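You operate a simulated robot arm through the tools that you are given. There is no shell and no other tool.

You are at the controls of a simulated robot arm. One attempt, no reset.

JOB
Add one scoop of powder and start the quick wash.
Fine: powder in the soap drawer; put the scoop back. Set down upright: yellow scoop.
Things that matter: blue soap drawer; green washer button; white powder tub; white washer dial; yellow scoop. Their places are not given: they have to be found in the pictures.

The check looks at the end state, three seconds after you hand in, the way a careful person would. Anything else that was tipped, shoved, dropped, spilled or broken makes it a failure.

ROBOT AND FRAMES
A 7-joint arm with a two-finger parallel gripper, fixed in place. Base frame: the origin is at the foot of the arm, x ahead of it, y to its left, z up. Readings come in m, degrees, newtons and seconds.
With the tool pointing down near the work surface it reaches from about 0.24 to 0.68 m from the base axis. Its first joint turns from -66.0 to 66.0 degrees. Payload 2.4 kg.
Tool frame: the origin (TCP) lies between the finger pads and is the grasp point; the fingertips stand 0.03 m ahead of it; z points along the fingers, y is the line along which they close. Largest opening 0.094 m; finger width 0.028, thickness 0.01; the body of the gripper, 0.05 by 0.096 m, starts 0.055 m behind the TCP.
Orientation is that of the tool frame in the base frame, as a unit quaternion [w, x, y, z]. With the fingers straight down and closing along the base's y, the tool's x points along the base's -x, its y along +y and its z along -z.

CONTROLS
- The arm moves only by the tool arm_command. Its arguments are lists of equal length, an entry for each row: "delta_pos": the shift along the tool's x, y, z in units of 50 mm (1.0 is 50 mm), a list of three; "angular": the turn, a rotation vector about the tool's x, y, z in units of 5 degrees (1.0 is 5 degrees), a list of three; "jaw": the finger opening in m, from 0 to 0.094. In form: {"delta_pos": [[tx, ty, tz], ...], "angular": [[ax, ay, az], ...], "jaw": [jaw, ...]}. A call has 1 to 20 rows; each row shifts and turns the commanded pose from where the row before left it, along the tool's axes as they then stand. A call with a number of a shift or a turn outside -1 to 1 is refused whole. Each row takes 0.2 s and may step no farther than 0.05 m and 8.6 degrees from the row before; otherwise, or with a gripper value out of range, the whole call is refused. A pose out of reach is approached as far as the arm can. The call stops where the force on the tool passes 50 N (or 10 N more than at its start, if that is more) or the arm is blocked; 0.2 s more then pass. Each finger travels about 0.153 m/s and halts on what it meets, pressing with about 39 N; the grip force reading is that of the motor and also rises with nothing between the fingers. The clock runs only during rows and for 0.2 s after the last one: add rows that do not move to give the fingers time. It gives the time, the measured TCP pose, the force on the tool (base axes), the opening and the grip force at its end, in the units of the frame above (readings bear some noise), with the torque about the TCP (base axes, N m) and any sound that the robot's microphone picked up.
- Cameras (640 x 400 px; columns grow to the right, rows downward): "scene" is fixed at [0.0389, 0.4744, 1.4477]; the picture's right is [-0.75, -0.66, 0.00], its down [-0.36, 0.40, -0.84] and it looks along [0.56, -0.63, -0.54] (base axes); focal length 330 px, centre (320, 200). "wrist" rides on the gripper at [0.076, 0.014, -0.102] in the tool frame; the picture's right is [-0.18, 0.98, 0.00], its down [-0.75, -0.14, -0.64] and it looks along [-0.63, -0.12, 0.77] (tool axes); focal length 243 px, centre (320, 200).
- capture(camera): a new picture of that camera. No time passes.
- point_at(camera, pixels): for up to 12 pixels [column, row] of the newest picture of that camera ("zoom" is the newest enlarged one), the place [x, y, z] in the base frame of the surface seen there, good to about 0.003 m. No time passes.
- close_up(camera, box): a new picture of the part [left, top, right, bottom] of that camera's present view, enlarged. No time passes.
- job_done(): hands the job in; it is judged then, once.

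Unless the task says otherwise, let go and move clear before handing in.

The tools are called after "Emit:" as a command line: name --argument value ..., lists and objects as JSON in quotes. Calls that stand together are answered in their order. arm_command: Moves the arm, as the interface text tells. Its arguments: {"type":"object","properties":{"delta_pos":{"type":"array","items":{"type":"array","items":{"type":"number"}}},"angular":{"type":"array","items":{"type":"array","items":{"type":"number"}}},"jaw":{"type":"array","items":{"type":"number"}}},"required":["delta_pos","angular","jaw"]} The other tools are called the same way: capture (camera) takes a picture; point_at (camera, pixels) gives the place of the surface under pixels of a picture; close_up (camera, box) takes an enlarged picture of a part of a camera's view; job_done () hands the job in.

At the start:

```text
t: 0.0
eef_pos: [0.4159, 0.0265, 1.1403]
tool_rot: [0.0, -0.001, 1.0, -0.001]
contact_force: [-0.2, -0.3, -0.1]
ft_torque: [-0.01, -0.02, 0.0]
grip_width: 0.094
finger_force: 0.0
```

scene: 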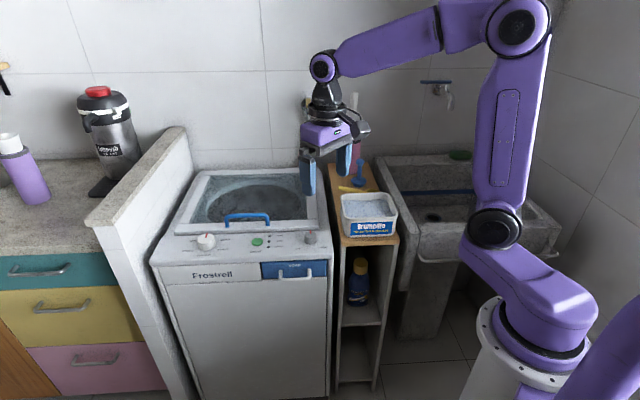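
wrist: 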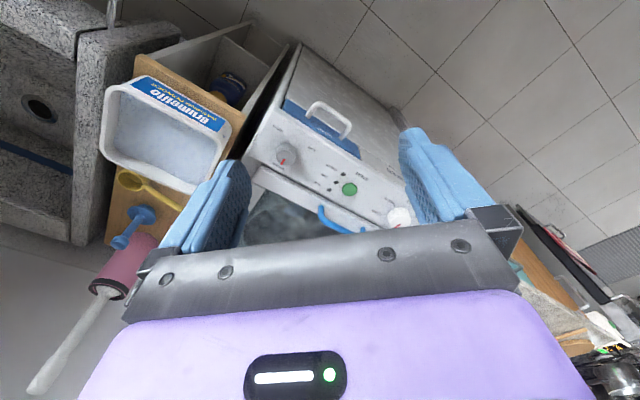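

The scene shows the washer with a blue drawer front near (293,270), a green button near (257,241), dials near (206,241) and (310,238), and the powder tub near (368,215), with a yellow scoop near (352,189). I'll zoom in on these to get their positions.

Emit:
close_up --camera "scene" --box '[150, 160, 350, 285]'

Emit:
close_up --camera "scene" --box '[290, 130, 420, 260]'

Emit:
close_up --camera "wrist" --box '[90, 60, 250, 260]'

Emit:
close_up --camera "wrist" --box '[240, 80, 420, 240]'

```text
3.20 times, centred on (250, 222) of scene
```

zoom: 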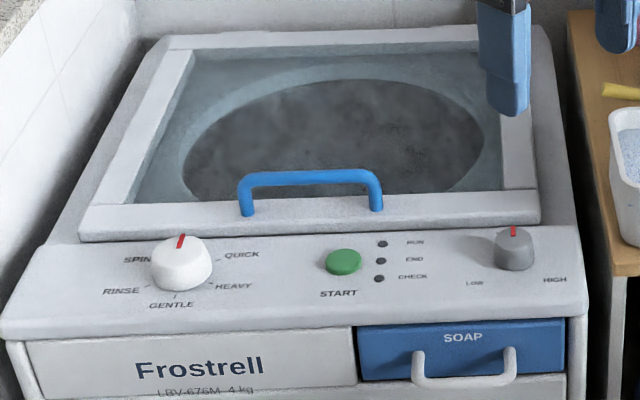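

```text
3.08 times, centred on (355, 195) of scene
```

zoom: 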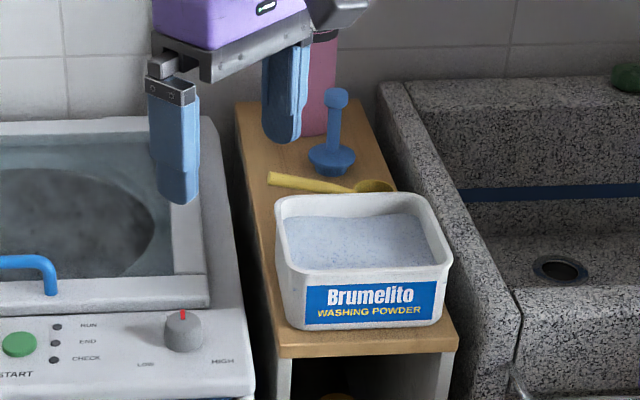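

```text
2.00 times, centred on (170, 160) of wrist
```

zoom: 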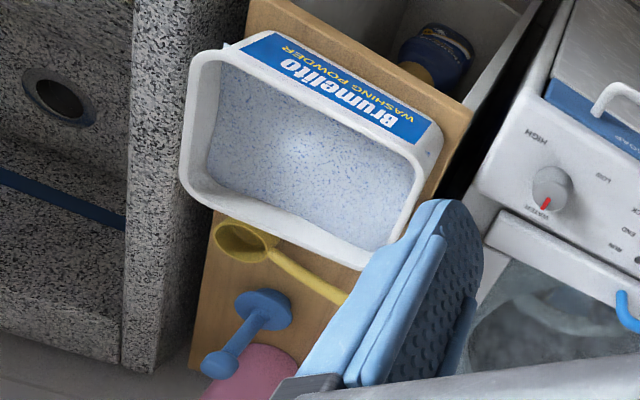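

```text
2.50 times, centred on (330, 160) of wrist
```

zoom: 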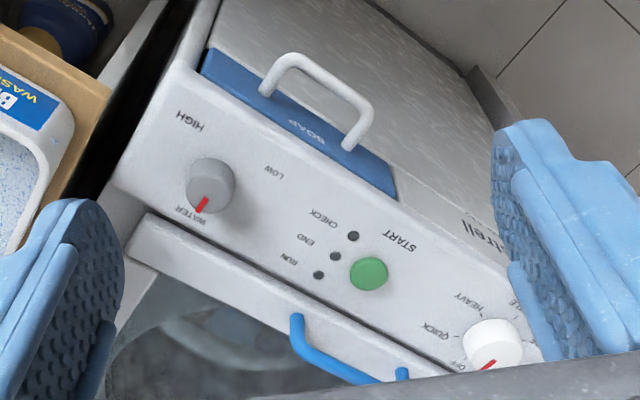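

The white dial's red mark points to OFF (top) and QUICK is the next mark clockwise. The scoop lies behind the tub with its bowl toward the sink. I'll get coordinates for these features from the scene camera.

Emit:
point_at --camera "scene" --pixels '[[206, 239], [206, 234], [257, 241], [310, 236], [276, 282], [311, 278], [293, 276], [262, 268], [325, 268], [293, 264], [225, 220], [247, 216]]'

Emit:
close_up --camera "scene" --box '[325, 165, 405, 245]'

```text
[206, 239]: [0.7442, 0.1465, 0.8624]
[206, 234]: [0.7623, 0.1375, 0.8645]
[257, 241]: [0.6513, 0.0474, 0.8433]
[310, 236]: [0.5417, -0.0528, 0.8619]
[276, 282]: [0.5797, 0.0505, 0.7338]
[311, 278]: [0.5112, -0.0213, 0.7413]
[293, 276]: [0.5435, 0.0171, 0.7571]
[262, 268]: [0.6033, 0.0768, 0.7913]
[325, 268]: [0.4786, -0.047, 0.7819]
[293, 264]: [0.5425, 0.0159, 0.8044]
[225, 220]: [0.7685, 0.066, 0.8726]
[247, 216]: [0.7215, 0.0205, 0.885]
```

```text
5.00 times, centred on (365, 205) of scene
```

zoom: 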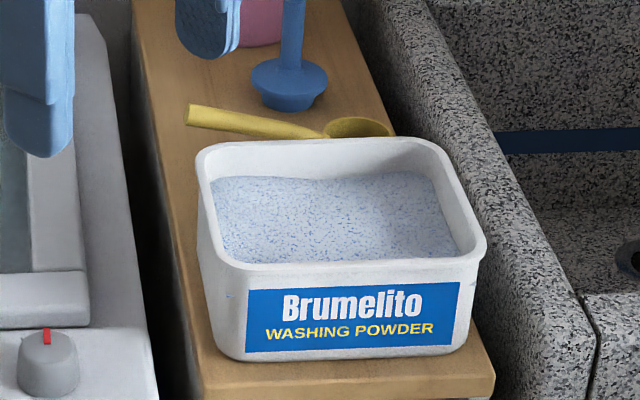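

Next I'll locate the scoop, tub rim, powder and shelf surface from this zoom. The handle runs from about (190,115) to (320,133), the bowl is near (360,128), and the tub corners are visible.

Emit:
point_at --camera "zoom" --pixels '[[190, 115], [230, 121], [270, 126], [310, 132], [358, 118], [358, 130], [390, 128], [324, 133], [205, 155], [420, 143], [478, 243], [220, 262]]'

Emit:
point_at --camera "zoom" --pixels '[[340, 215], [250, 200], [420, 200], [340, 250], [160, 120], [220, 375], [480, 380], [290, 70], [290, 100], [380, 110], [160, 250], [470, 130]]'

Emit:
point_at --camera "wrist" --pixels '[[140, 178], [148, 182], [160, 188], [127, 182], [133, 175], [128, 171], [150, 185], [175, 200], [135, 218], [120, 242], [115, 200], [170, 230]]'

```text
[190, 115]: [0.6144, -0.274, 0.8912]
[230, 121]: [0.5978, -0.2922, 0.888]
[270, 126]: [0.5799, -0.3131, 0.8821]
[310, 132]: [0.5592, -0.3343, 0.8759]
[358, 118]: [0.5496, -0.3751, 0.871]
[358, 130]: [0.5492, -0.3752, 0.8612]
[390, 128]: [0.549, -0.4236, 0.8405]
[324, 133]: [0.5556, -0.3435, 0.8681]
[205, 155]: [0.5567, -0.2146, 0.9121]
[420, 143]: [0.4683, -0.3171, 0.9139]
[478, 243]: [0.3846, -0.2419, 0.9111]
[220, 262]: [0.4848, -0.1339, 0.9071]
```

```text
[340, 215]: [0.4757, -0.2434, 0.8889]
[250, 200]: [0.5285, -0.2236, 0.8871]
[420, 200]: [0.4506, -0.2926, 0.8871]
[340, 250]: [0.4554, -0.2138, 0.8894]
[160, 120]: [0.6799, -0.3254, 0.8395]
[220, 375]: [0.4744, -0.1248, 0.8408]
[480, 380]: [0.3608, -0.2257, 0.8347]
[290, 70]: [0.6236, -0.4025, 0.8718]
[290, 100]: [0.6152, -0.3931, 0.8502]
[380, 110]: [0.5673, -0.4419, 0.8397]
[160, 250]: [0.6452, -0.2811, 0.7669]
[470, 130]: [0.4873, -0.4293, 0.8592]
```

```text
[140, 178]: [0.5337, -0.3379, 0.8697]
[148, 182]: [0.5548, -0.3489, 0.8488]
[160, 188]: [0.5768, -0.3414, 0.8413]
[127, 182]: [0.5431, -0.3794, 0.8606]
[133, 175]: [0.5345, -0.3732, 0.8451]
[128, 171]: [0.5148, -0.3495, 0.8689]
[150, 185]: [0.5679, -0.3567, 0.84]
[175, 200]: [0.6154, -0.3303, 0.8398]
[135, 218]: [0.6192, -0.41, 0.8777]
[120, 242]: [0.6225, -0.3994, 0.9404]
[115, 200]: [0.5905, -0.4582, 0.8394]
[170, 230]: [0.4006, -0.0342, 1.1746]
```

The shelf top is at z≈0.84, with the scoop bowl near (0.54,-0.36) and its handle rising toward (0.615,-0.274,0.89). The powder surface is at z≈0.888 and the rim at 0.912. Next I'll look closely at the drawer handle and the dial, and check the arm's geometry.

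Emit:
point_at --camera "scene" --pixels '[[518, 25], [497, 228], [322, 68], [490, 310], [540, 300], [440, 20], [325, 105], [505, 130], [600, 340], [550, 345]]'

Emit:
close_up --camera "scene" --box '[250, 245, 340, 300]'

Emit:
close_up --camera "wrist" --box '[260, 80, 400, 170]'

```text
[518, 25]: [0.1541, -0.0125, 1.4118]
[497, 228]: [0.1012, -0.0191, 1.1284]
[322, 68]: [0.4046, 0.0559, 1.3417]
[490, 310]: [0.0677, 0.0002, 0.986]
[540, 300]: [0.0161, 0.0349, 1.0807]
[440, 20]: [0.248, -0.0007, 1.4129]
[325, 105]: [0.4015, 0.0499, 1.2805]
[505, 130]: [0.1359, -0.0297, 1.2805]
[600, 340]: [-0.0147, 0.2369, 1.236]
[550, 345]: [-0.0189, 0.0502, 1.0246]
```

```text
7.11 times, centred on (295, 272) of scene
```

zoom: 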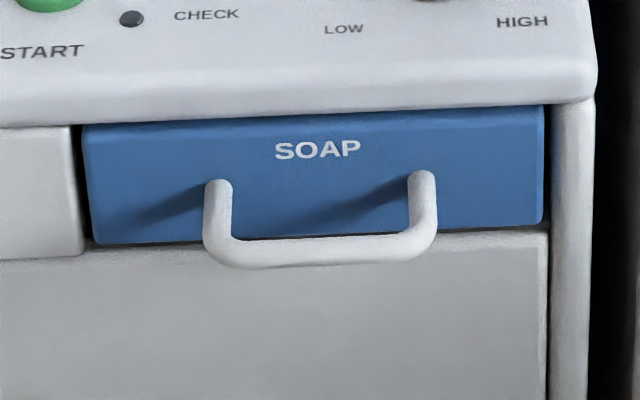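

```text
4.44 times, centred on (330, 125) of wrist
```

zoom: 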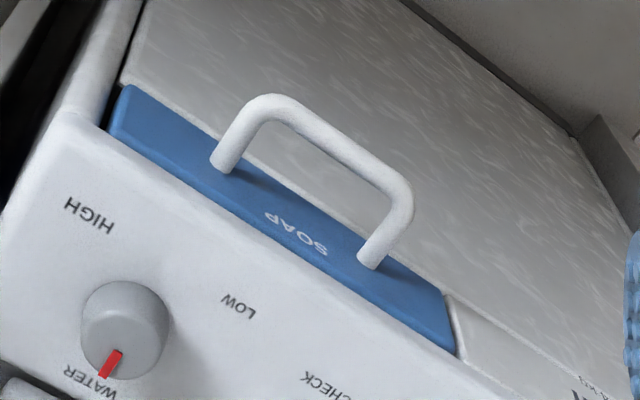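

The drawer handle is a U-shaped bar sticking out horizontally from the face. I'll measure the bar, posts and face on a scene zoom, then the panel plane and the dial.

Emit:
close_up --camera "scene" --box '[250, 245, 340, 300]'

Emit:
point_at --camera "zoom" --pixels '[[220, 187], [424, 180], [235, 248], [320, 248], [410, 242], [320, 243], [320, 258], [320, 130], [320, 230], [320, 105], [100, 130], [530, 120]]'

Emit:
close_up --camera "scene" --box '[165, 215, 245, 265]'

Emit:
point_at --camera "zoom" --pixels '[[330, 190], [330, 150], [290, 190], [370, 190], [330, 225], [330, 255], [200, 290], [460, 290], [200, 200], [480, 200], [330, 310], [555, 250]]'

```text
7.11 times, centred on (295, 272) of scene
```

zoom: 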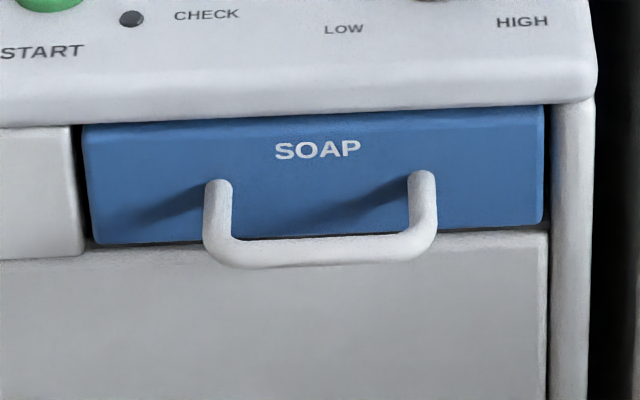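

```text
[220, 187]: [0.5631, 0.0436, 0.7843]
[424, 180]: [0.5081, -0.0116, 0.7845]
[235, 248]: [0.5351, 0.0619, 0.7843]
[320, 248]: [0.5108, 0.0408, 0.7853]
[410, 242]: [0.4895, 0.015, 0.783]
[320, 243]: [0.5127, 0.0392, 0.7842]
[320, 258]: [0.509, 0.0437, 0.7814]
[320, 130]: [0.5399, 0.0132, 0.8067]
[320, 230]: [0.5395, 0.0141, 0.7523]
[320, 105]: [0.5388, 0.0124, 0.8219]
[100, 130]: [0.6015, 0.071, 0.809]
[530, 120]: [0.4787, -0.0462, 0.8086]
```

```text
8.00 times, centred on (205, 240) of scene
```

zoom: 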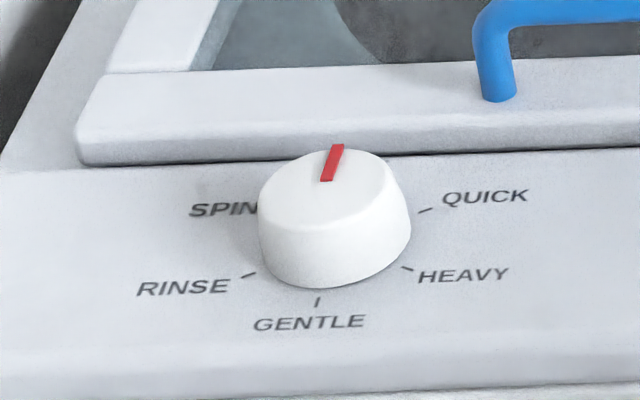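

```text
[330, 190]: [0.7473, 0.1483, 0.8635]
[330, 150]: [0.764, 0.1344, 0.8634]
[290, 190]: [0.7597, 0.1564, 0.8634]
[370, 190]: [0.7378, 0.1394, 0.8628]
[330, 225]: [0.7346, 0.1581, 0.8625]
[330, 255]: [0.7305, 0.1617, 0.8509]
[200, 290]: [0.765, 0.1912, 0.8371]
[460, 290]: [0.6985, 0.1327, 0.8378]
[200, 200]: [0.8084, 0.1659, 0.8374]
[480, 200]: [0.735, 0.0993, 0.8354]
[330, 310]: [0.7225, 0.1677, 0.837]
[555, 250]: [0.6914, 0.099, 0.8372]
```

The panel is flat at z≈0.837. The dial is centred near (0.749,0.147) with its top at 0.863, and the drawer bar is near (0.511,0.041,0.779), about 40 mm in front of the drawer face. I'll turn the tool -45° so the fingers close across the bar, and descend in free space.

Emit:
arm_command --delta_pos '[[0, 0, 0.5], [0, 0, 0.5], [0, 0, 0.5], [0, 0, 0.5], [0, 0, 0.5], [0, 0, 0.5], [0, 0, 0.5], [0, 0, 0.5], [0, 0, 0.2], [0, 0, 0]]' --angular '[[0, 0, -1], [0, 0, -1], [0, 0, -1], [0, 0, -1], [0, 0, -1], [0, 0, -1], [0, 0, -1], [0, 0, -1], [0, 0, -1], [0, 0, 0]]' --jaw '[0.094, 0.08, 0.06, 0.04, 0.04, 0.04, 0.04, 0.04, 0.04, 0.04]'

```text
t: 2.2
eef_pos: [0.4157, 0.025, 0.9292]
tool_rot: [0.001, -0.383, 0.924, 0.0]
contact_force: [0.5, -0.2, -0.4]
ft_torque: [0.0, -0.02, 0.03]
grip_width: 0.0399
finger_force: 0.0
```

The orientation is as planned: tool x = (-0.707,-0.707,0) and tool y = (-0.707,0.707,0). Now I'll move over the drawer bar at about z=0.90 and check from both cameras.

Emit:
arm_command --delta_pos '[[-0.394, -0.28, 0.1], [-0.394, -0.28, 0.1], [-0.394, -0.28, 0.2], [-0.394, -0.28, 0.2], [0, 0, 0]]' --angular '[[0, 0, 0], [0, 0, 0], [0, 0, 0], [0, 0, 0], [0, 0, 0]]' --jaw '[0.04, 0.04, 0.04, 0.04, 0.04]'

Emit:
capture --camera "scene"

Emit:
capture --camera "wrist"

```text
t: 3.4
eef_pos: [0.5122, 0.0414, 0.9009]
tool_rot: [0.0, -0.382, 0.924, 0.0]
contact_force: [-0.1, -0.4, 0.8]
ft_torque: [-0.02, 0.0, 0.02]
grip_width: 0.04
finger_force: 0.0
```

```text
taken
```

scene: 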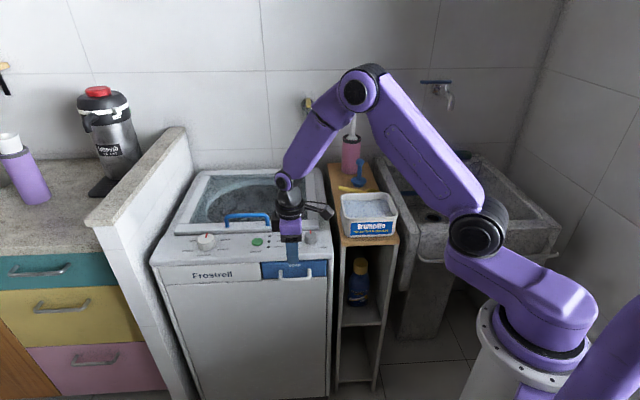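

```text
taken
```

wrist: 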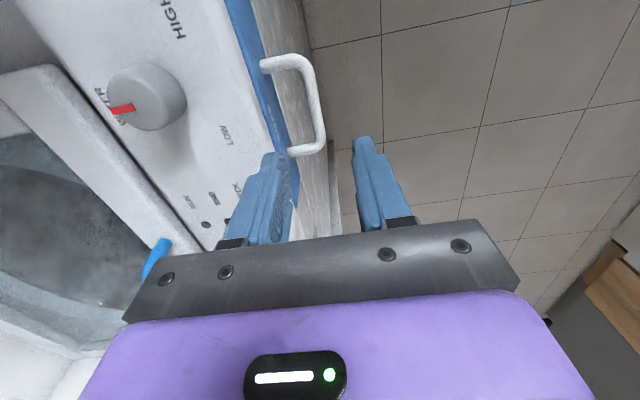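

The fingers sit above and to the left of the bar in the wrist view, with the handle at (265-325, 55-155). I'll re-measure the bar from this nearer view before descending.

Emit:
point_at --camera "wrist" --pixels '[[298, 60], [312, 85], [319, 115], [322, 138], [300, 150], [268, 66], [290, 150], [316, 100], [260, 100], [275, 130], [365, 145], [270, 158]]'

Emit:
close_up --camera "scene" --box '[240, 180, 350, 290]'

```text
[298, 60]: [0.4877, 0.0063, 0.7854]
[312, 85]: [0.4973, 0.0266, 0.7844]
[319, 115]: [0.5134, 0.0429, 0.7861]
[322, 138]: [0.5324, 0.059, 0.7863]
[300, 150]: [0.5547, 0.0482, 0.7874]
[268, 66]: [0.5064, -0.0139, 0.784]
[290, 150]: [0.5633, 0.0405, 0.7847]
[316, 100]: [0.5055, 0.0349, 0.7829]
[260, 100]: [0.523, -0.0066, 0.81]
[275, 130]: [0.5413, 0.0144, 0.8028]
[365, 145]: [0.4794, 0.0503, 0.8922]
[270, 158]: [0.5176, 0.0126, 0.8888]
```

```text
3.64 times, centred on (295, 235) of scene
```

zoom: 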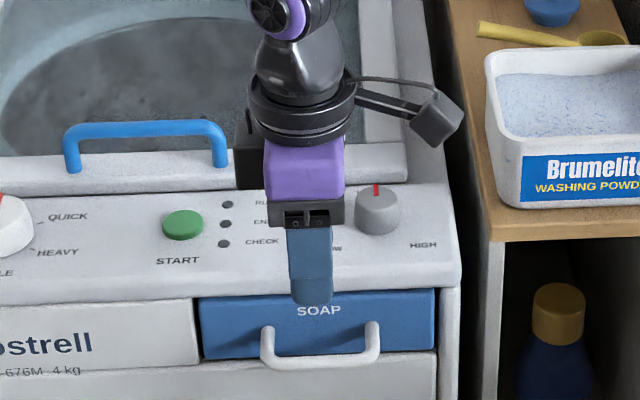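

The bar line and TCP agree (x−y≈0.471 for both), so I'll descend to TCP z≈0.793. That puts the tips about 15 mm below the bar top and keeps the gripper body above the panel.

Emit:
arm_command --delta_pos '[[0, 0, 0.5], [0, 0, 0.5], [0, 0, 0.4], [0, 0, 0.4], [0, 0, 0.36], [0, 0, 0]]' --angular '[[0, 0, 0], [0, 0, 0], [0, 0, 0], [0, 0, 0], [0, 0, 0], [0, 0, 0]]' --jaw '[0.04, 0.04, 0.04, 0.04, 0.04, 0.04]'

Emit:
close_up --camera "scene" --box '[240, 200, 350, 310]'

Emit:
capture --camera "wrist"

```text
t: 4.8
eef_pos: [0.5119, 0.0415, 0.7917]
tool_rot: [0.0, -0.383, 0.924, 0.0]
contact_force: [-0.6, -0.3, 0.9]
ft_torque: [-0.04, 0.01, -0.01]
grip_width: 0.0401
finger_force: 0.1
```

```text
3.64 times, centred on (295, 255) of scene
```

zoom: 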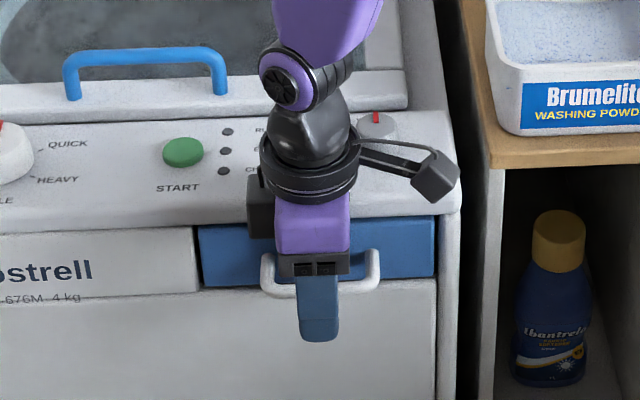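

```text
taken
```

wrist: 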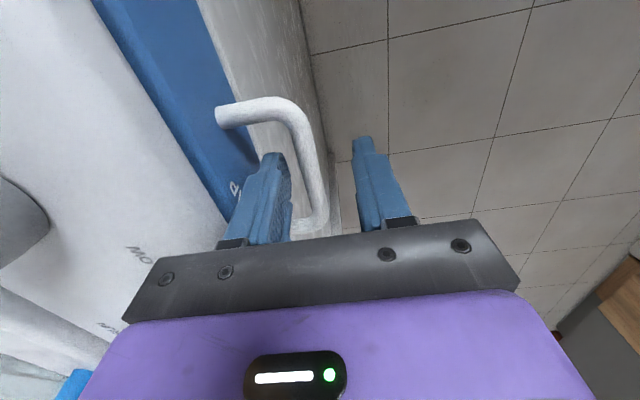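

The bar runs between the fingers in the wrist view (near (315,200)) and there is no contact force. I'll close on it.

Emit:
arm_command --delta_pos '[[0, 0, 0], [0, 0, 0], [0, 0, 0], [0, 0, 0]]' --angular '[[0, 0, 0], [0, 0, 0], [0, 0, 0], [0, 0, 0]]' --jaw '[0.025, 0.012, 0.005, 0.005]'

```text
t: 5.8
eef_pos: [0.5109, 0.0427, 0.792]
tool_rot: [0.0, -0.384, 0.923, 0.0]
contact_force: [0.7, -1.7, 0.1]
ft_torque: [0.06, -0.11, 1.32]
grip_width: 0.0111
finger_force: 44.6
```

The grip closed on the bar at 11 mm. I'll pull gently along tool +y, away from the washer, and check the drawer.

Emit:
arm_command --delta_pos '[[0, 0.2, 0], [0, 0.2, 0], [0, 0.3, 0], [0, 0.3, 0], [0, 0.3, 0], [0, 0.3, 0]]' --angular '[[0, 0, 0], [0, 0, 0], [0, 0, 0], [0, 0, 0], [0, 0, 0], [0, 0, 0]]' --jaw '[0.005, 0.005, 0.005, 0.005, 0.005, 0.005]'

Emit:
capture --camera "scene"

```text
t: 7.2
eef_pos: [0.4541, 0.0981, 0.7921]
tool_rot: [-0.001, -0.384, 0.924, 0.001]
contact_force: [-4.7, -6.2, 3.1]
ft_torque: [0.52, -0.46, 1.3]
grip_width: 0.0114
finger_force: 43.9
```

```text
taken
```

scene: 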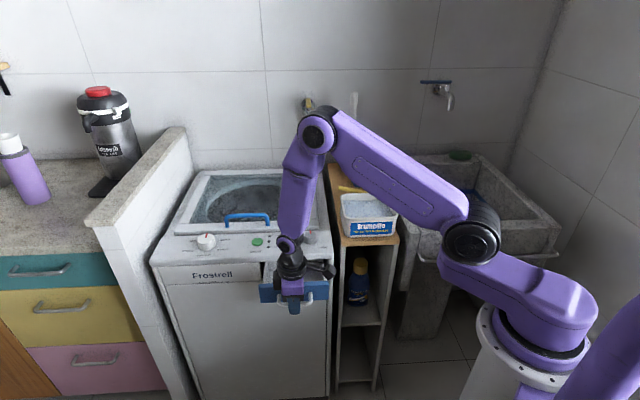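

The drawer has followed about 80 mm with low force. I'll keep pulling in small steps to find how far it opens.

Emit:
arm_command --delta_pos '[[0, 0.2, 0], [0, 0.2, 0], [0, 0.2, 0]]' --angular '[[0, 0, 0], [0, 0, 0], [0, 0, 0]]' --jaw '[0.005, 0.005, 0.005]'

Emit:
close_up --camera "scene" --box '[230, 210, 350, 330]'

```text
t: 8.0
eef_pos: [0.4419, 0.1112, 0.7929]
tool_rot: [0.006, -0.377, 0.926, -0.001]
contact_force: [7.6, -9.5, -5.1]
ft_torque: [-0.32, 0.1, 1.4]
grip_width: 0.0114
finger_force: 45.1
stopped in row 3: the force on the tool passed its limit at 56 N (the readings are from after the stop); the commanded pose is now the measured one
```

```text
3.33 times, centred on (290, 270) of scene
```

zoom: 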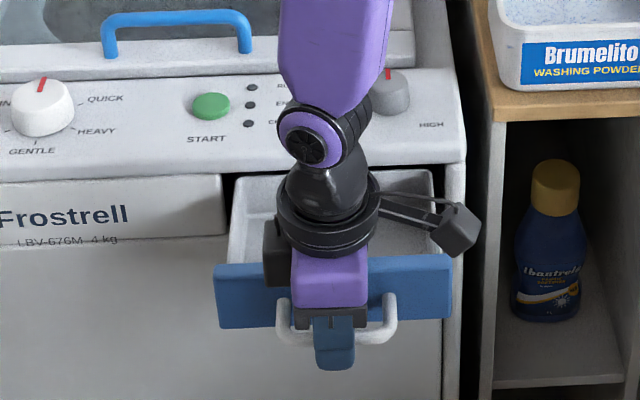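

The drawer hit its end stop at about 97 mm of travel, and the white tray interior is visible at (240-430, 180-250). I'll open the jaw, raise straight up and look at the tray.

Emit:
arm_command --delta_pos '[[0, 0, 0], [0, 0, 0], [0, 0, 0], [0, 0, -0.3], [0, 0, -0.5], [0, 0, -0.8], [0, 0, -0.8], [0, 0, -0.8], [0, 0, -0.8], [0, 0, 0]]' --angular '[[0, 0, 0], [0, 0, 0], [0, 0, 0], [0, 0, 0], [0, 0, 0], [0, 0, 0], [0, 0, 0], [0, 0, 0], [0, 0, 0], [0, 0, 0]]' --jaw '[0.02, 0.035, 0.04, 0.04, 0.04, 0.04, 0.04, 0.04, 0.04, 0.04]'

Emit:
capture --camera "scene"

Emit:
capture --camera "wrist"

```text
t: 10.2
eef_pos: [0.4382, 0.1117, 0.9928]
tool_rot: [0.005, -0.375, 0.927, -0.001]
contact_force: [-0.1, -1.0, 1.1]
ft_torque: [-0.02, -0.01, -0.02]
grip_width: 0.0401
finger_force: 0.1
```

```text
taken
```

scene: 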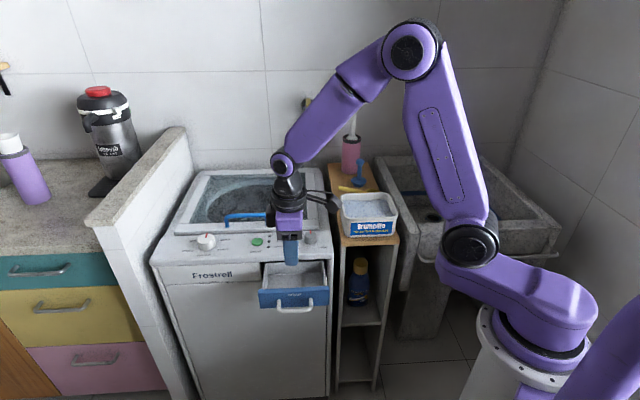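

```text
taken
```

wrist: 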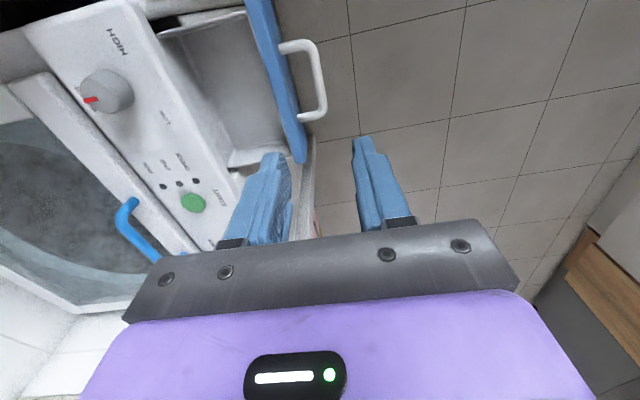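

Emit:
close_up --camera "wrist" --box '[130, 0, 340, 180]'

Emit:
close_up --camera "scene" --box '[245, 240, 345, 320]'

Emit:
point_at --camera "scene" --pixels '[[262, 290], [327, 287], [264, 267], [325, 263], [310, 275], [300, 280], [280, 284], [315, 280], [293, 288], [268, 280], [322, 276], [258, 292]]'

Emit:
point_at --camera "wrist" --pixels '[[190, 30], [220, 100], [240, 60], [250, 120], [240, 155], [262, 30], [280, 90], [298, 150], [230, 15], [210, 60], [270, 145], [250, 90]]'

```text
2.22 times, centred on (235, 90) of wrist
```

zoom: 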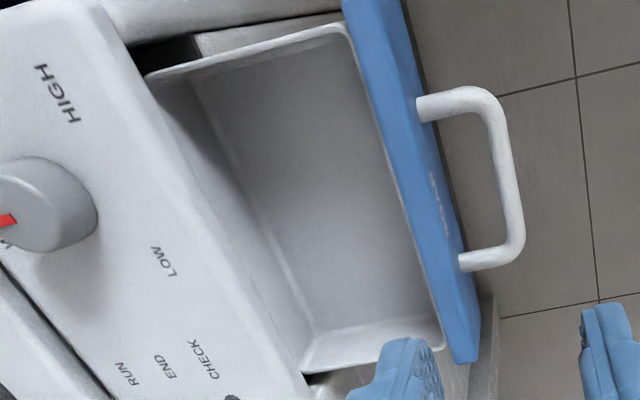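

```text
5.00 times, centred on (295, 280) of scene
```

zoom: 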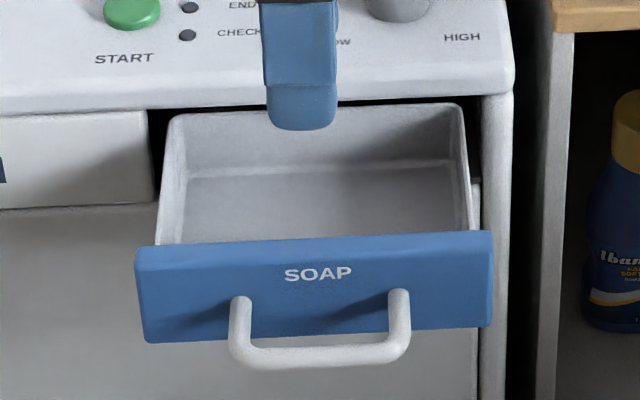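

```text
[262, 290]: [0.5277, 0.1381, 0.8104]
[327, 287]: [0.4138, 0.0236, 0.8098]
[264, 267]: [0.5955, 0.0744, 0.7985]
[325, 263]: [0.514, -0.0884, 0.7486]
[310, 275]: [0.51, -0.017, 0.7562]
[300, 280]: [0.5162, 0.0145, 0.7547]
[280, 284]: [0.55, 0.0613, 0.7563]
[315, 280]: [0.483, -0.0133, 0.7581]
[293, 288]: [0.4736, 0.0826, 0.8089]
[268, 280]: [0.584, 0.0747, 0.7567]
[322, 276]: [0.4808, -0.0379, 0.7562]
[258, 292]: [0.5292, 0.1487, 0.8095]
```

```text
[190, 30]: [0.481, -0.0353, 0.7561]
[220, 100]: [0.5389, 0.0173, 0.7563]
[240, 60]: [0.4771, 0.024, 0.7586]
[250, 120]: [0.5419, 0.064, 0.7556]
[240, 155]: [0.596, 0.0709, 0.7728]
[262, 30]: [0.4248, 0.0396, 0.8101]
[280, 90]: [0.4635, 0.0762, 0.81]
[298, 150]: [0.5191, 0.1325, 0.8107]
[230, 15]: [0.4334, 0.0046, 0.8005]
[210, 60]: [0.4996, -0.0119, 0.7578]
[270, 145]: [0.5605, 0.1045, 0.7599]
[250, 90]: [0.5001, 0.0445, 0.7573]
```

The tray floor is at z≈0.757 and its open area is centred near (0.505,0.046). Next I'll move above the scoop handle at safe height, trimming a small tilt error, to measure the scoop up close.

Emit:
arm_command --delta_pos '[[0, 0, -0.3], [0.3465, -0.799, -0.03], [0.3465, -0.799, -0.03], [0.3465, -0.799, -0.03], [0.3465, -0.799, -0.03], [0.3465, -0.799, -0.03], [0.3465, -0.799, -0.03], [0.3465, -0.799, -0.03], [0.3465, -0.799, -0.03], [0.3465, -0.799, -0.03], [0.3465, -0.799, -0.03], [0, 0, 0], [0, 0, 0]]' --angular '[[-0.064, 0.096, -0.195], [0, 0, 0], [0, 0, 0], [0, 0, 0], [0, 0, 0], [0, 0, 0], [0, 0, 0], [0, 0, 0], [0, 0, 0], [0, 0, 0], [0, 0, 0], [0, 0, 0], [0, 0, 0]]' --jaw '[0.04, 0.04, 0.04, 0.04, 0.04, 0.04, 0.04, 0.04, 0.04, 0.04, 0.04, 0.04, 0.04]'

Emit:
capture --camera "scene"

Emit:
capture --camera "wrist"

```text
t: 13.0
eef_pos: [0.5998, -0.2943, 1.0208]
tool_rot: [0.0, -0.383, 0.924, 0.002]
contact_force: [-0.5, -0.2, -0.1]
ft_torque: [0.02, 0.01, 0.01]
grip_width: 0.04
finger_force: 0.1
```

```text
taken
```

scene: 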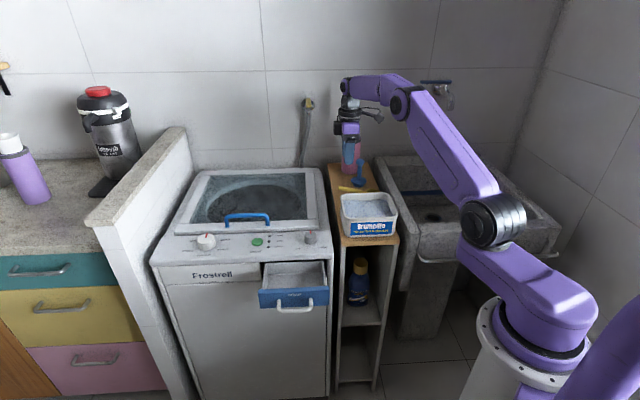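

```text
taken
```

wrist: 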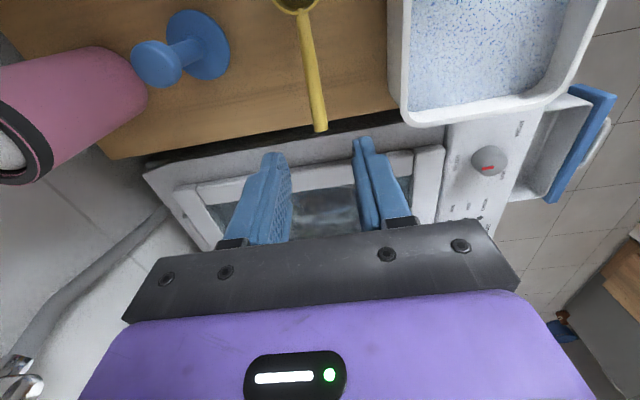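

The wrist view now shows the handle from (319,130) up to the bowl at (296,5), with the tub and plunger on either side. I'll measure these from here.

Emit:
point_at --camera "wrist" --pixels '[[320, 128], [317, 105], [314, 85], [311, 60], [307, 35], [304, 18], [296, 4], [280, 2], [316, 3], [412, 118], [392, 60], [350, 60]]'

Emit:
point_at --camera "wrist" --pixels '[[222, 45], [195, 45], [165, 62], [130, 80], [145, 95], [100, 55], [395, 115], [400, 10], [450, 50], [480, 110], [545, 95], [600, 10]]'

Emit:
close_up --camera "wrist" --box '[200, 0, 420, 140]'

Emit:
close_up --camera "scene" --box '[310, 120, 410, 245]'

```text
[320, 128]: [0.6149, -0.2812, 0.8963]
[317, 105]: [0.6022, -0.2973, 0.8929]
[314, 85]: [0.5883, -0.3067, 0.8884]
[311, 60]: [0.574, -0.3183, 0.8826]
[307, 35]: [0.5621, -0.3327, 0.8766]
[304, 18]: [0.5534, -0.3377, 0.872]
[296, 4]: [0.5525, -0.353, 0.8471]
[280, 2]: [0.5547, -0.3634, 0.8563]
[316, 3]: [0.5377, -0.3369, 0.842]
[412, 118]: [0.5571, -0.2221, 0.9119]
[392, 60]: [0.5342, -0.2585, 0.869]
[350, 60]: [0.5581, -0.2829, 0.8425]
```

```text
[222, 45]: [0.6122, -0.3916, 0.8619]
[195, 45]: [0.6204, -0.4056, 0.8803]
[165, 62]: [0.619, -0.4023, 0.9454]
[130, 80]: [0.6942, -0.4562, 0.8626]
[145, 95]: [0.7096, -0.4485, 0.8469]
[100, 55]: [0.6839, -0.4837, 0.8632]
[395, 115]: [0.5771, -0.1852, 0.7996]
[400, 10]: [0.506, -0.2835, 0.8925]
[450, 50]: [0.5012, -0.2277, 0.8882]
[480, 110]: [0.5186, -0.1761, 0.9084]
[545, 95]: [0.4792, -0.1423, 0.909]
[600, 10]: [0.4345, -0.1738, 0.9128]
```

```text
2.86 times, centred on (310, 70) of wrist
```

zoom: 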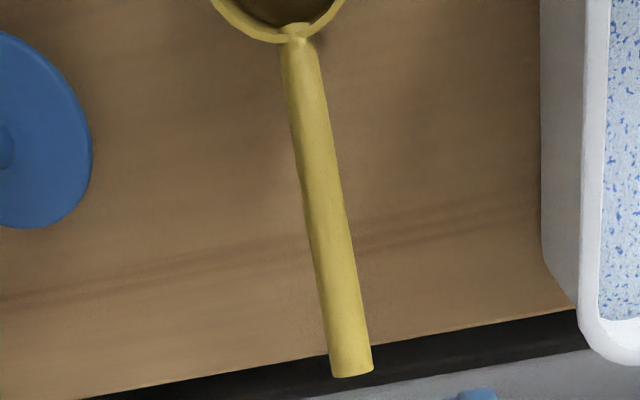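

```text
3.20 times, centred on (360, 182) of scene
```

zoom: 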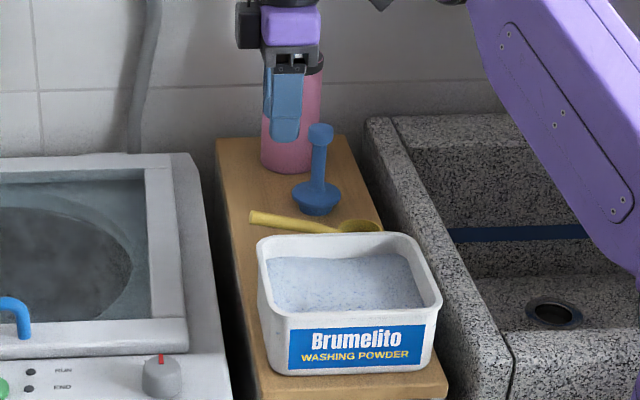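

The handle line (x−y≈0.893) lies right under the TCP at 45° with about a 16° upward slope. I'll shift 10 mm toward the bowl, descend to z≈0.899 so the handle sits between the finger tips, and check before closing.

Emit:
arm_command --delta_pos '[[0.2, 0, 0.4], [0, 0, 0.5], [0, 0, 0.5], [0, 0, 0.4], [0, 0, 0.35], [0, 0, 0.28], [0, 0, 0]]' --angular '[[0, 0, 0], [0, 0, 0], [0, 0, 0], [0, 0, 0], [0, 0, 0], [0, 0, 0], [0, 0, 0]]' --jaw '[0.04, 0.04, 0.04, 0.04, 0.04, 0.04, 0.04]'

Emit:
capture --camera "wrist"

Emit:
close_up --camera "scene" --box '[310, 120, 410, 245]'

```text
t: 14.6
eef_pos: [0.5906, -0.301, 0.8997]
tool_rot: [0.001, -0.382, 0.924, 0.0]
contact_force: [0.3, 0.5, 0.9]
ft_torque: [0.02, -0.01, 0.0]
grip_width: 0.0401
finger_force: 0.0
```

```text
taken
```

wrist: 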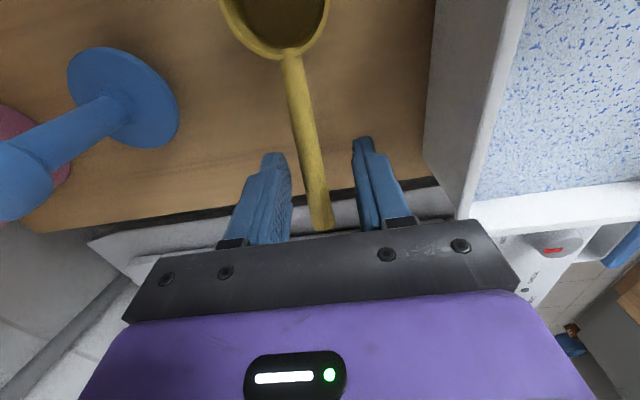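

```text
3.20 times, centred on (360, 182) of scene
```

zoom: 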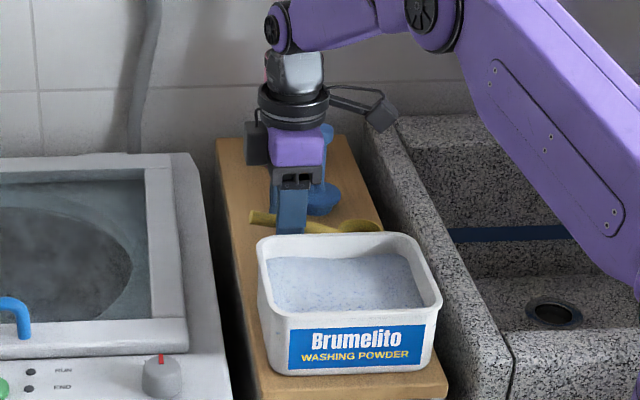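

The handle sits between the fingers near (315,200) in the wrist view. Before closing I'll measure the bowl rim and handle for geometry.

Emit:
point_at --camera "wrist" --pixels '[[226, 5], [240, 32], [265, 52], [287, 55], [310, 45], [325, 15], [287, 48], [275, 20], [295, 90], [305, 140], [315, 190], [320, 225]]'

Emit:
point_at --camera "zoom" --pixels '[[380, 226], [360, 220], [340, 226], [330, 228], [255, 215], [365, 228]]'

```text
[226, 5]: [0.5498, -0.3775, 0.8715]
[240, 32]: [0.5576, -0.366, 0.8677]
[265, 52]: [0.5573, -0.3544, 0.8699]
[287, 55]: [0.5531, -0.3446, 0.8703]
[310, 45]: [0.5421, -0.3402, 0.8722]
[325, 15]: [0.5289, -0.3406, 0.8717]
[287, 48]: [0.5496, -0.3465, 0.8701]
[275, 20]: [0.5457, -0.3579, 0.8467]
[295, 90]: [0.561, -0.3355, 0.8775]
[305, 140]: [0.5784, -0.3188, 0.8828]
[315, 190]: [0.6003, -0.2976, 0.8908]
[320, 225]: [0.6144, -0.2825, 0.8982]
```

```text
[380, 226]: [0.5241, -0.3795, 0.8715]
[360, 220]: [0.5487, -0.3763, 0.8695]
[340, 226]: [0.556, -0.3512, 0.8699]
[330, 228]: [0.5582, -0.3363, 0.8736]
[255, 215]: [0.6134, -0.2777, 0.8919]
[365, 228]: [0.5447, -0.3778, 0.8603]
```

The bowl rim is a circle centred at (0.537,-0.3605) with radius ≈21.5 mm and its rim at z≈0.8705. In the tool frame that is about (0.080,-0.004,0.029). Now I'll close on the handle.

Emit:
arm_command --delta_pos '[[0, 0, 0], [0, 0, 0], [0, 0, 0], [0, 0, 0], [0, 0, 0]]' --angular '[[0, 0, 0], [0, 0, 0], [0, 0, 0], [0, 0, 0], [0, 0, 0]]' --jaw '[0.03, 0.02, 0.01, 0.003, 0.003]'

Emit:
capture --camera "wrist"

```text
t: 15.8
eef_pos: [0.59, -0.2999, 0.9003]
tool_rot: [0.0, -0.382, 0.924, 0.001]
contact_force: [0.0, -0.5, 0.5]
ft_torque: [-0.03, -0.01, -0.07]
grip_width: 0.0125
finger_force: 38.9
```

```text
taken
```

wrist: 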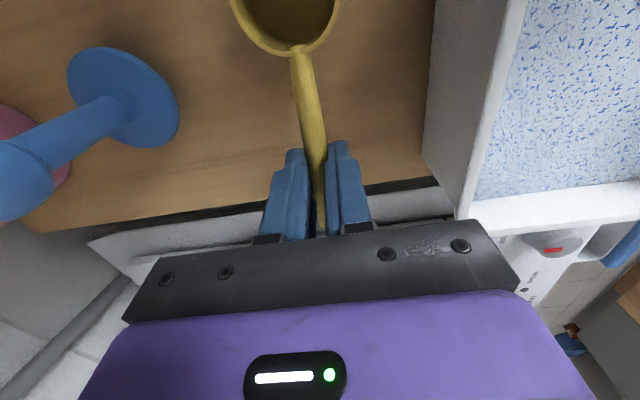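

The handle is gripped at 12.5 mm and the scoop only nudged slightly. I'll re-measure the bowl and handle in the grasp before lifting.

Emit:
point_at --camera "wrist" --pixels '[[236, 8], [250, 33], [272, 48], [298, 52], [322, 40], [336, 15], [300, 80], [312, 135], [287, 20], [265, 45], [310, 48], [305, 100]]'

```text
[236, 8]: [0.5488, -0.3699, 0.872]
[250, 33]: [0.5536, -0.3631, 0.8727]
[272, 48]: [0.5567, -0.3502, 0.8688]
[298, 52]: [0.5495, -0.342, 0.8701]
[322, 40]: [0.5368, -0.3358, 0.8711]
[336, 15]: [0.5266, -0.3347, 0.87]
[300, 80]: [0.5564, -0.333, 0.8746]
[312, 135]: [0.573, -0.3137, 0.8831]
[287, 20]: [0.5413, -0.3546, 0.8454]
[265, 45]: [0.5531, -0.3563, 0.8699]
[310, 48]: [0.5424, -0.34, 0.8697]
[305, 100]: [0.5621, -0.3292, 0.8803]
```

The bowl now sits at about (0.080,0,0.029) in the tool frame. I'll lift straight up 150 mm, then check the hold.

Emit:
arm_command --delta_pos '[[0, 0, -0.2], [0, 0, -0.4], [0, 0, -0.6], [0, 0, -0.6], [0, 0, -0.6], [0, 0, -0.6], [0, 0, 0]]' --angular '[[0, 0, 0], [0, 0, 0], [0, 0, 0], [0, 0, 0], [0, 0, 0], [0, 0, 0], [0, 0, 0]]' --jaw '[0.003, 0.003, 0.003, 0.003, 0.003, 0.003, 0.003]'

Emit:
capture --camera "wrist"

Emit:
close_up --camera "scene" --box '[290, 90, 430, 245]'

```text
t: 17.4
eef_pos: [0.5907, -0.3005, 1.0519]
tool_rot: [0.0, -0.382, 0.924, -0.001]
contact_force: [-0.7, 0.5, 0.0]
ft_torque: [0.02, 0.03, 0.01]
grip_width: 0.0029
finger_force: 0.0
```

```text
taken
```

wrist: 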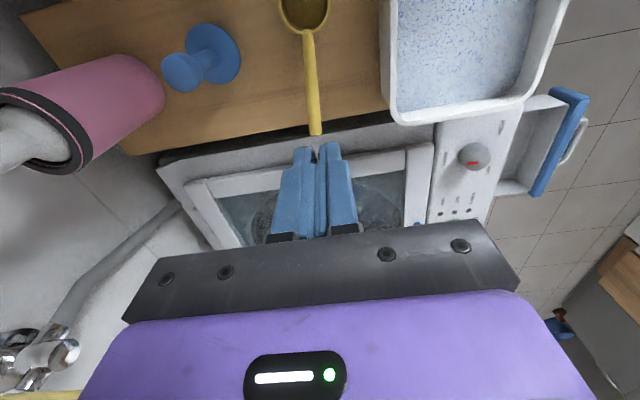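

```text
2.58 times, centred on (360, 168) of scene
```

zoom: 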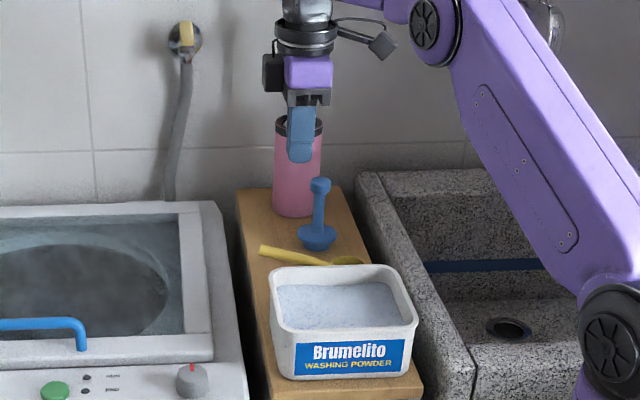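

The jaw reads 2.9 mm, so the scoop slipped out of the tip grip and is still on the shelf near its original place. I'll check its pose before regrasping deeper.

Emit:
point_at --camera "wrist" --pixels '[[316, 130], [314, 110], [312, 90], [310, 70], [308, 45], [306, 32], [284, 15], [293, 27], [318, 27], [327, 10], [304, 10], [350, 60]]'

Emit:
close_up --camera "wrist" --box '[220, 0, 400, 150]'

Emit:
close_up --camera "scene" --box '[330, 165, 400, 215]'

```text
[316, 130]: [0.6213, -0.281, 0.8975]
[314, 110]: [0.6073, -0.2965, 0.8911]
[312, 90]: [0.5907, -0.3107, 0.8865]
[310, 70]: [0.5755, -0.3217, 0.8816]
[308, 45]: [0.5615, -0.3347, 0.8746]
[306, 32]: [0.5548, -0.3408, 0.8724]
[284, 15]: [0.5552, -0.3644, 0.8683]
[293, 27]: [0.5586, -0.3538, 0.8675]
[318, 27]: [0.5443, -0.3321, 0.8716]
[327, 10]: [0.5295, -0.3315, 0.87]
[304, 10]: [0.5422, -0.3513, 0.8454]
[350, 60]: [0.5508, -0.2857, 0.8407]
```

```text
2.67 times, centred on (310, 75) of wrist
```

zoom: 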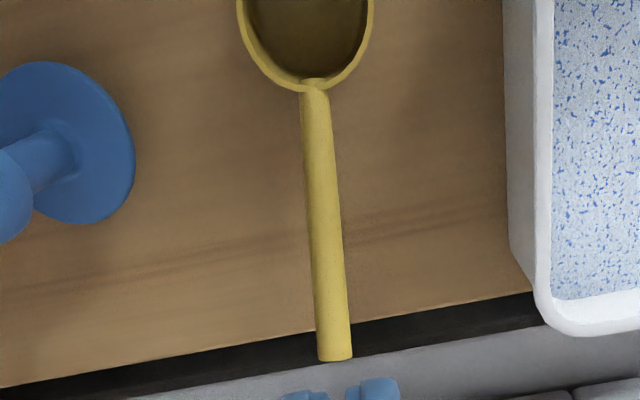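

```text
8.00 times, centred on (365, 190) of scene
```

zoom: 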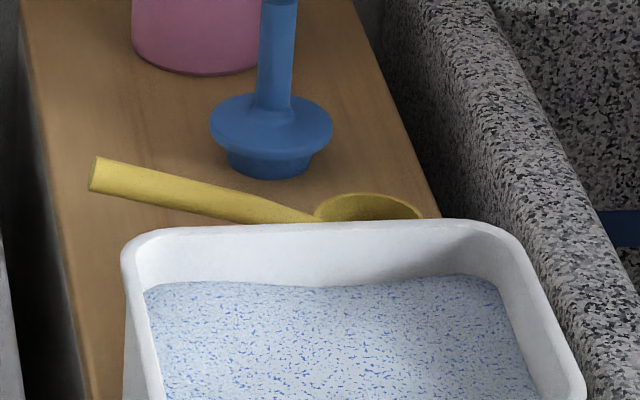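

The scoop is still upright, so I'll regrasp with the handle deeper in the pads at the TCP (z≈0.880), shifted about 4 mm to match the handle line. Descending with the jaw open to 40 mm.

Emit:
arm_command --delta_pos '[[0, -0.08, 0], [0, 0, 0.4], [0, 0, 0.6], [0, 0, 0.6], [0, 0, 0.5], [0, 0, 0.5], [0, 0, 0.4], [0, 0, 0.24], [0, 0, 0.2], [0, 0, 0]]' --angular '[[0, 0, 0], [0, 0, 0], [0, 0, 0], [0, 0, 0], [0, 0, 0], [0, 0, 0], [0, 0, 0], [0, 0, 0], [0, 0, 0], [0, 0, 0]]' --jaw '[0.04, 0.04, 0.04, 0.04, 0.04, 0.04, 0.04, 0.04, 0.04, 0.04]'

Emit:
capture --camera "wrist"

```text
t: 19.6
eef_pos: [0.5948, -0.3035, 0.8782]
tool_rot: [0.0, -0.383, 0.924, 0.0]
contact_force: [-0.7, 0.2, -0.6]
ft_torque: [-0.01, 0.01, 0.02]
grip_width: 0.0403
finger_force: 0.2
```

```text
taken
```

wrist: 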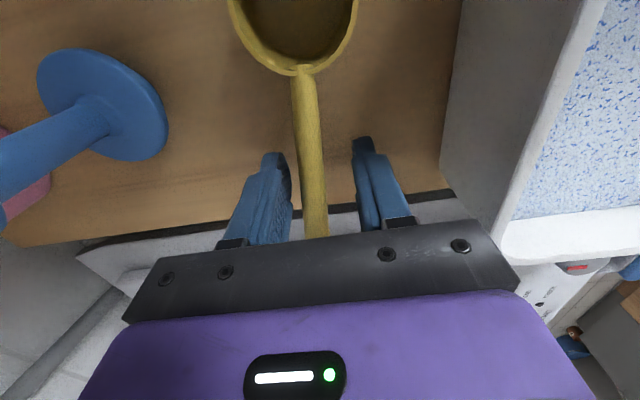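

The handle is between the fingers, slightly left of centre at (310,190). I'll close fully, wait, then lift only 15 mm and check.

Emit:
arm_command --delta_pos '[[0, 0, 0], [0, 0, 0], [0, 0, 0], [0, 0, 0], [0, 0, 0], [0, 0, 0], [0, 0, -0.1], [0, 0, -0.1], [0, 0, -0.1], [0, 0, 0]]' --angular '[[0, 0, 0], [0, 0, 0], [0, 0, 0], [0, 0, 0], [0, 0, 0], [0, 0, 0], [0, 0, 0], [0, 0, 0], [0, 0, 0], [0, 0, 0]]' --jaw '[0.03, 0.02, 0.01, 0.0, 0.0, 0.0, 0.0, 0.0, 0.0, 0.0]'

Emit:
capture --camera "wrist"

Emit:
close_up --camera "scene" --box '[320, 140, 410, 215]'

```text
t: 21.8
eef_pos: [0.5941, -0.3022, 0.8931]
tool_rot: [0.001, -0.383, 0.924, 0.002]
contact_force: [0.3, -0.4, -1.0]
ft_torque: [0.02, -0.05, -0.01]
grip_width: 0.0171
finger_force: 38.5
```

```text
taken
```

wrist: 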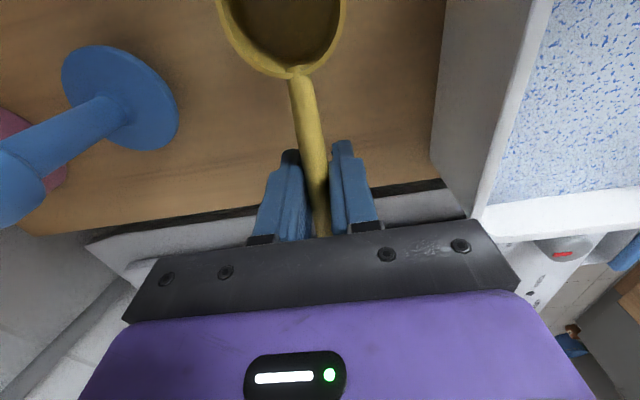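

```text
5.33 times, centred on (365, 178) of scene
```

zoom: 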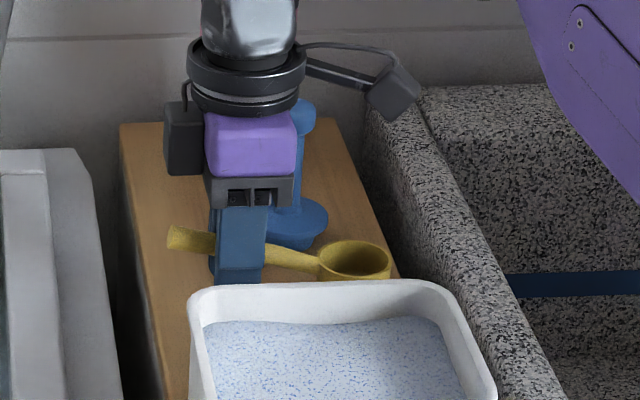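

The grip is now 17 mm wide and the scoop appears to rise with the gripper. I'll re-measure the bowl to know its offset from the tool.

Emit:
point_at --camera "wrist" --pixels '[[220, 10], [232, 40], [255, 65], [290, 74], [320, 58], [338, 35], [345, 8], [303, 110], [313, 150], [318, 200], [280, 40], [285, 20]]'

Emit:
point_at --camera "zoom" --pixels '[[355, 241], [388, 258], [320, 262], [352, 278], [300, 260], [175, 232], [190, 240], [352, 262]]'

```text
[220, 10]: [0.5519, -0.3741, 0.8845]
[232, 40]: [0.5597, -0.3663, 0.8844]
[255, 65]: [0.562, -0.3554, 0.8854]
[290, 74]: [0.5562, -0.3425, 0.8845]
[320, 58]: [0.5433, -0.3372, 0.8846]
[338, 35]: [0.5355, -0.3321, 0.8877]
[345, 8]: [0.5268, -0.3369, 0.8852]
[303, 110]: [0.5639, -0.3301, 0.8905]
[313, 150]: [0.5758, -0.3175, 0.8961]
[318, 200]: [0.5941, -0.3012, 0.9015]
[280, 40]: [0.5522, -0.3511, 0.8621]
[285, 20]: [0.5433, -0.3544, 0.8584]
```

```text
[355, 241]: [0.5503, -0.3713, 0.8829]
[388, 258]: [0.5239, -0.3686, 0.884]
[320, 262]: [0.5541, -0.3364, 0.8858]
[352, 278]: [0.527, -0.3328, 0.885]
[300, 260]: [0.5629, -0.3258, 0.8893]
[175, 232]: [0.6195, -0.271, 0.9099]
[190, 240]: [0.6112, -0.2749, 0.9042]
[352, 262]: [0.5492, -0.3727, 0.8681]
```

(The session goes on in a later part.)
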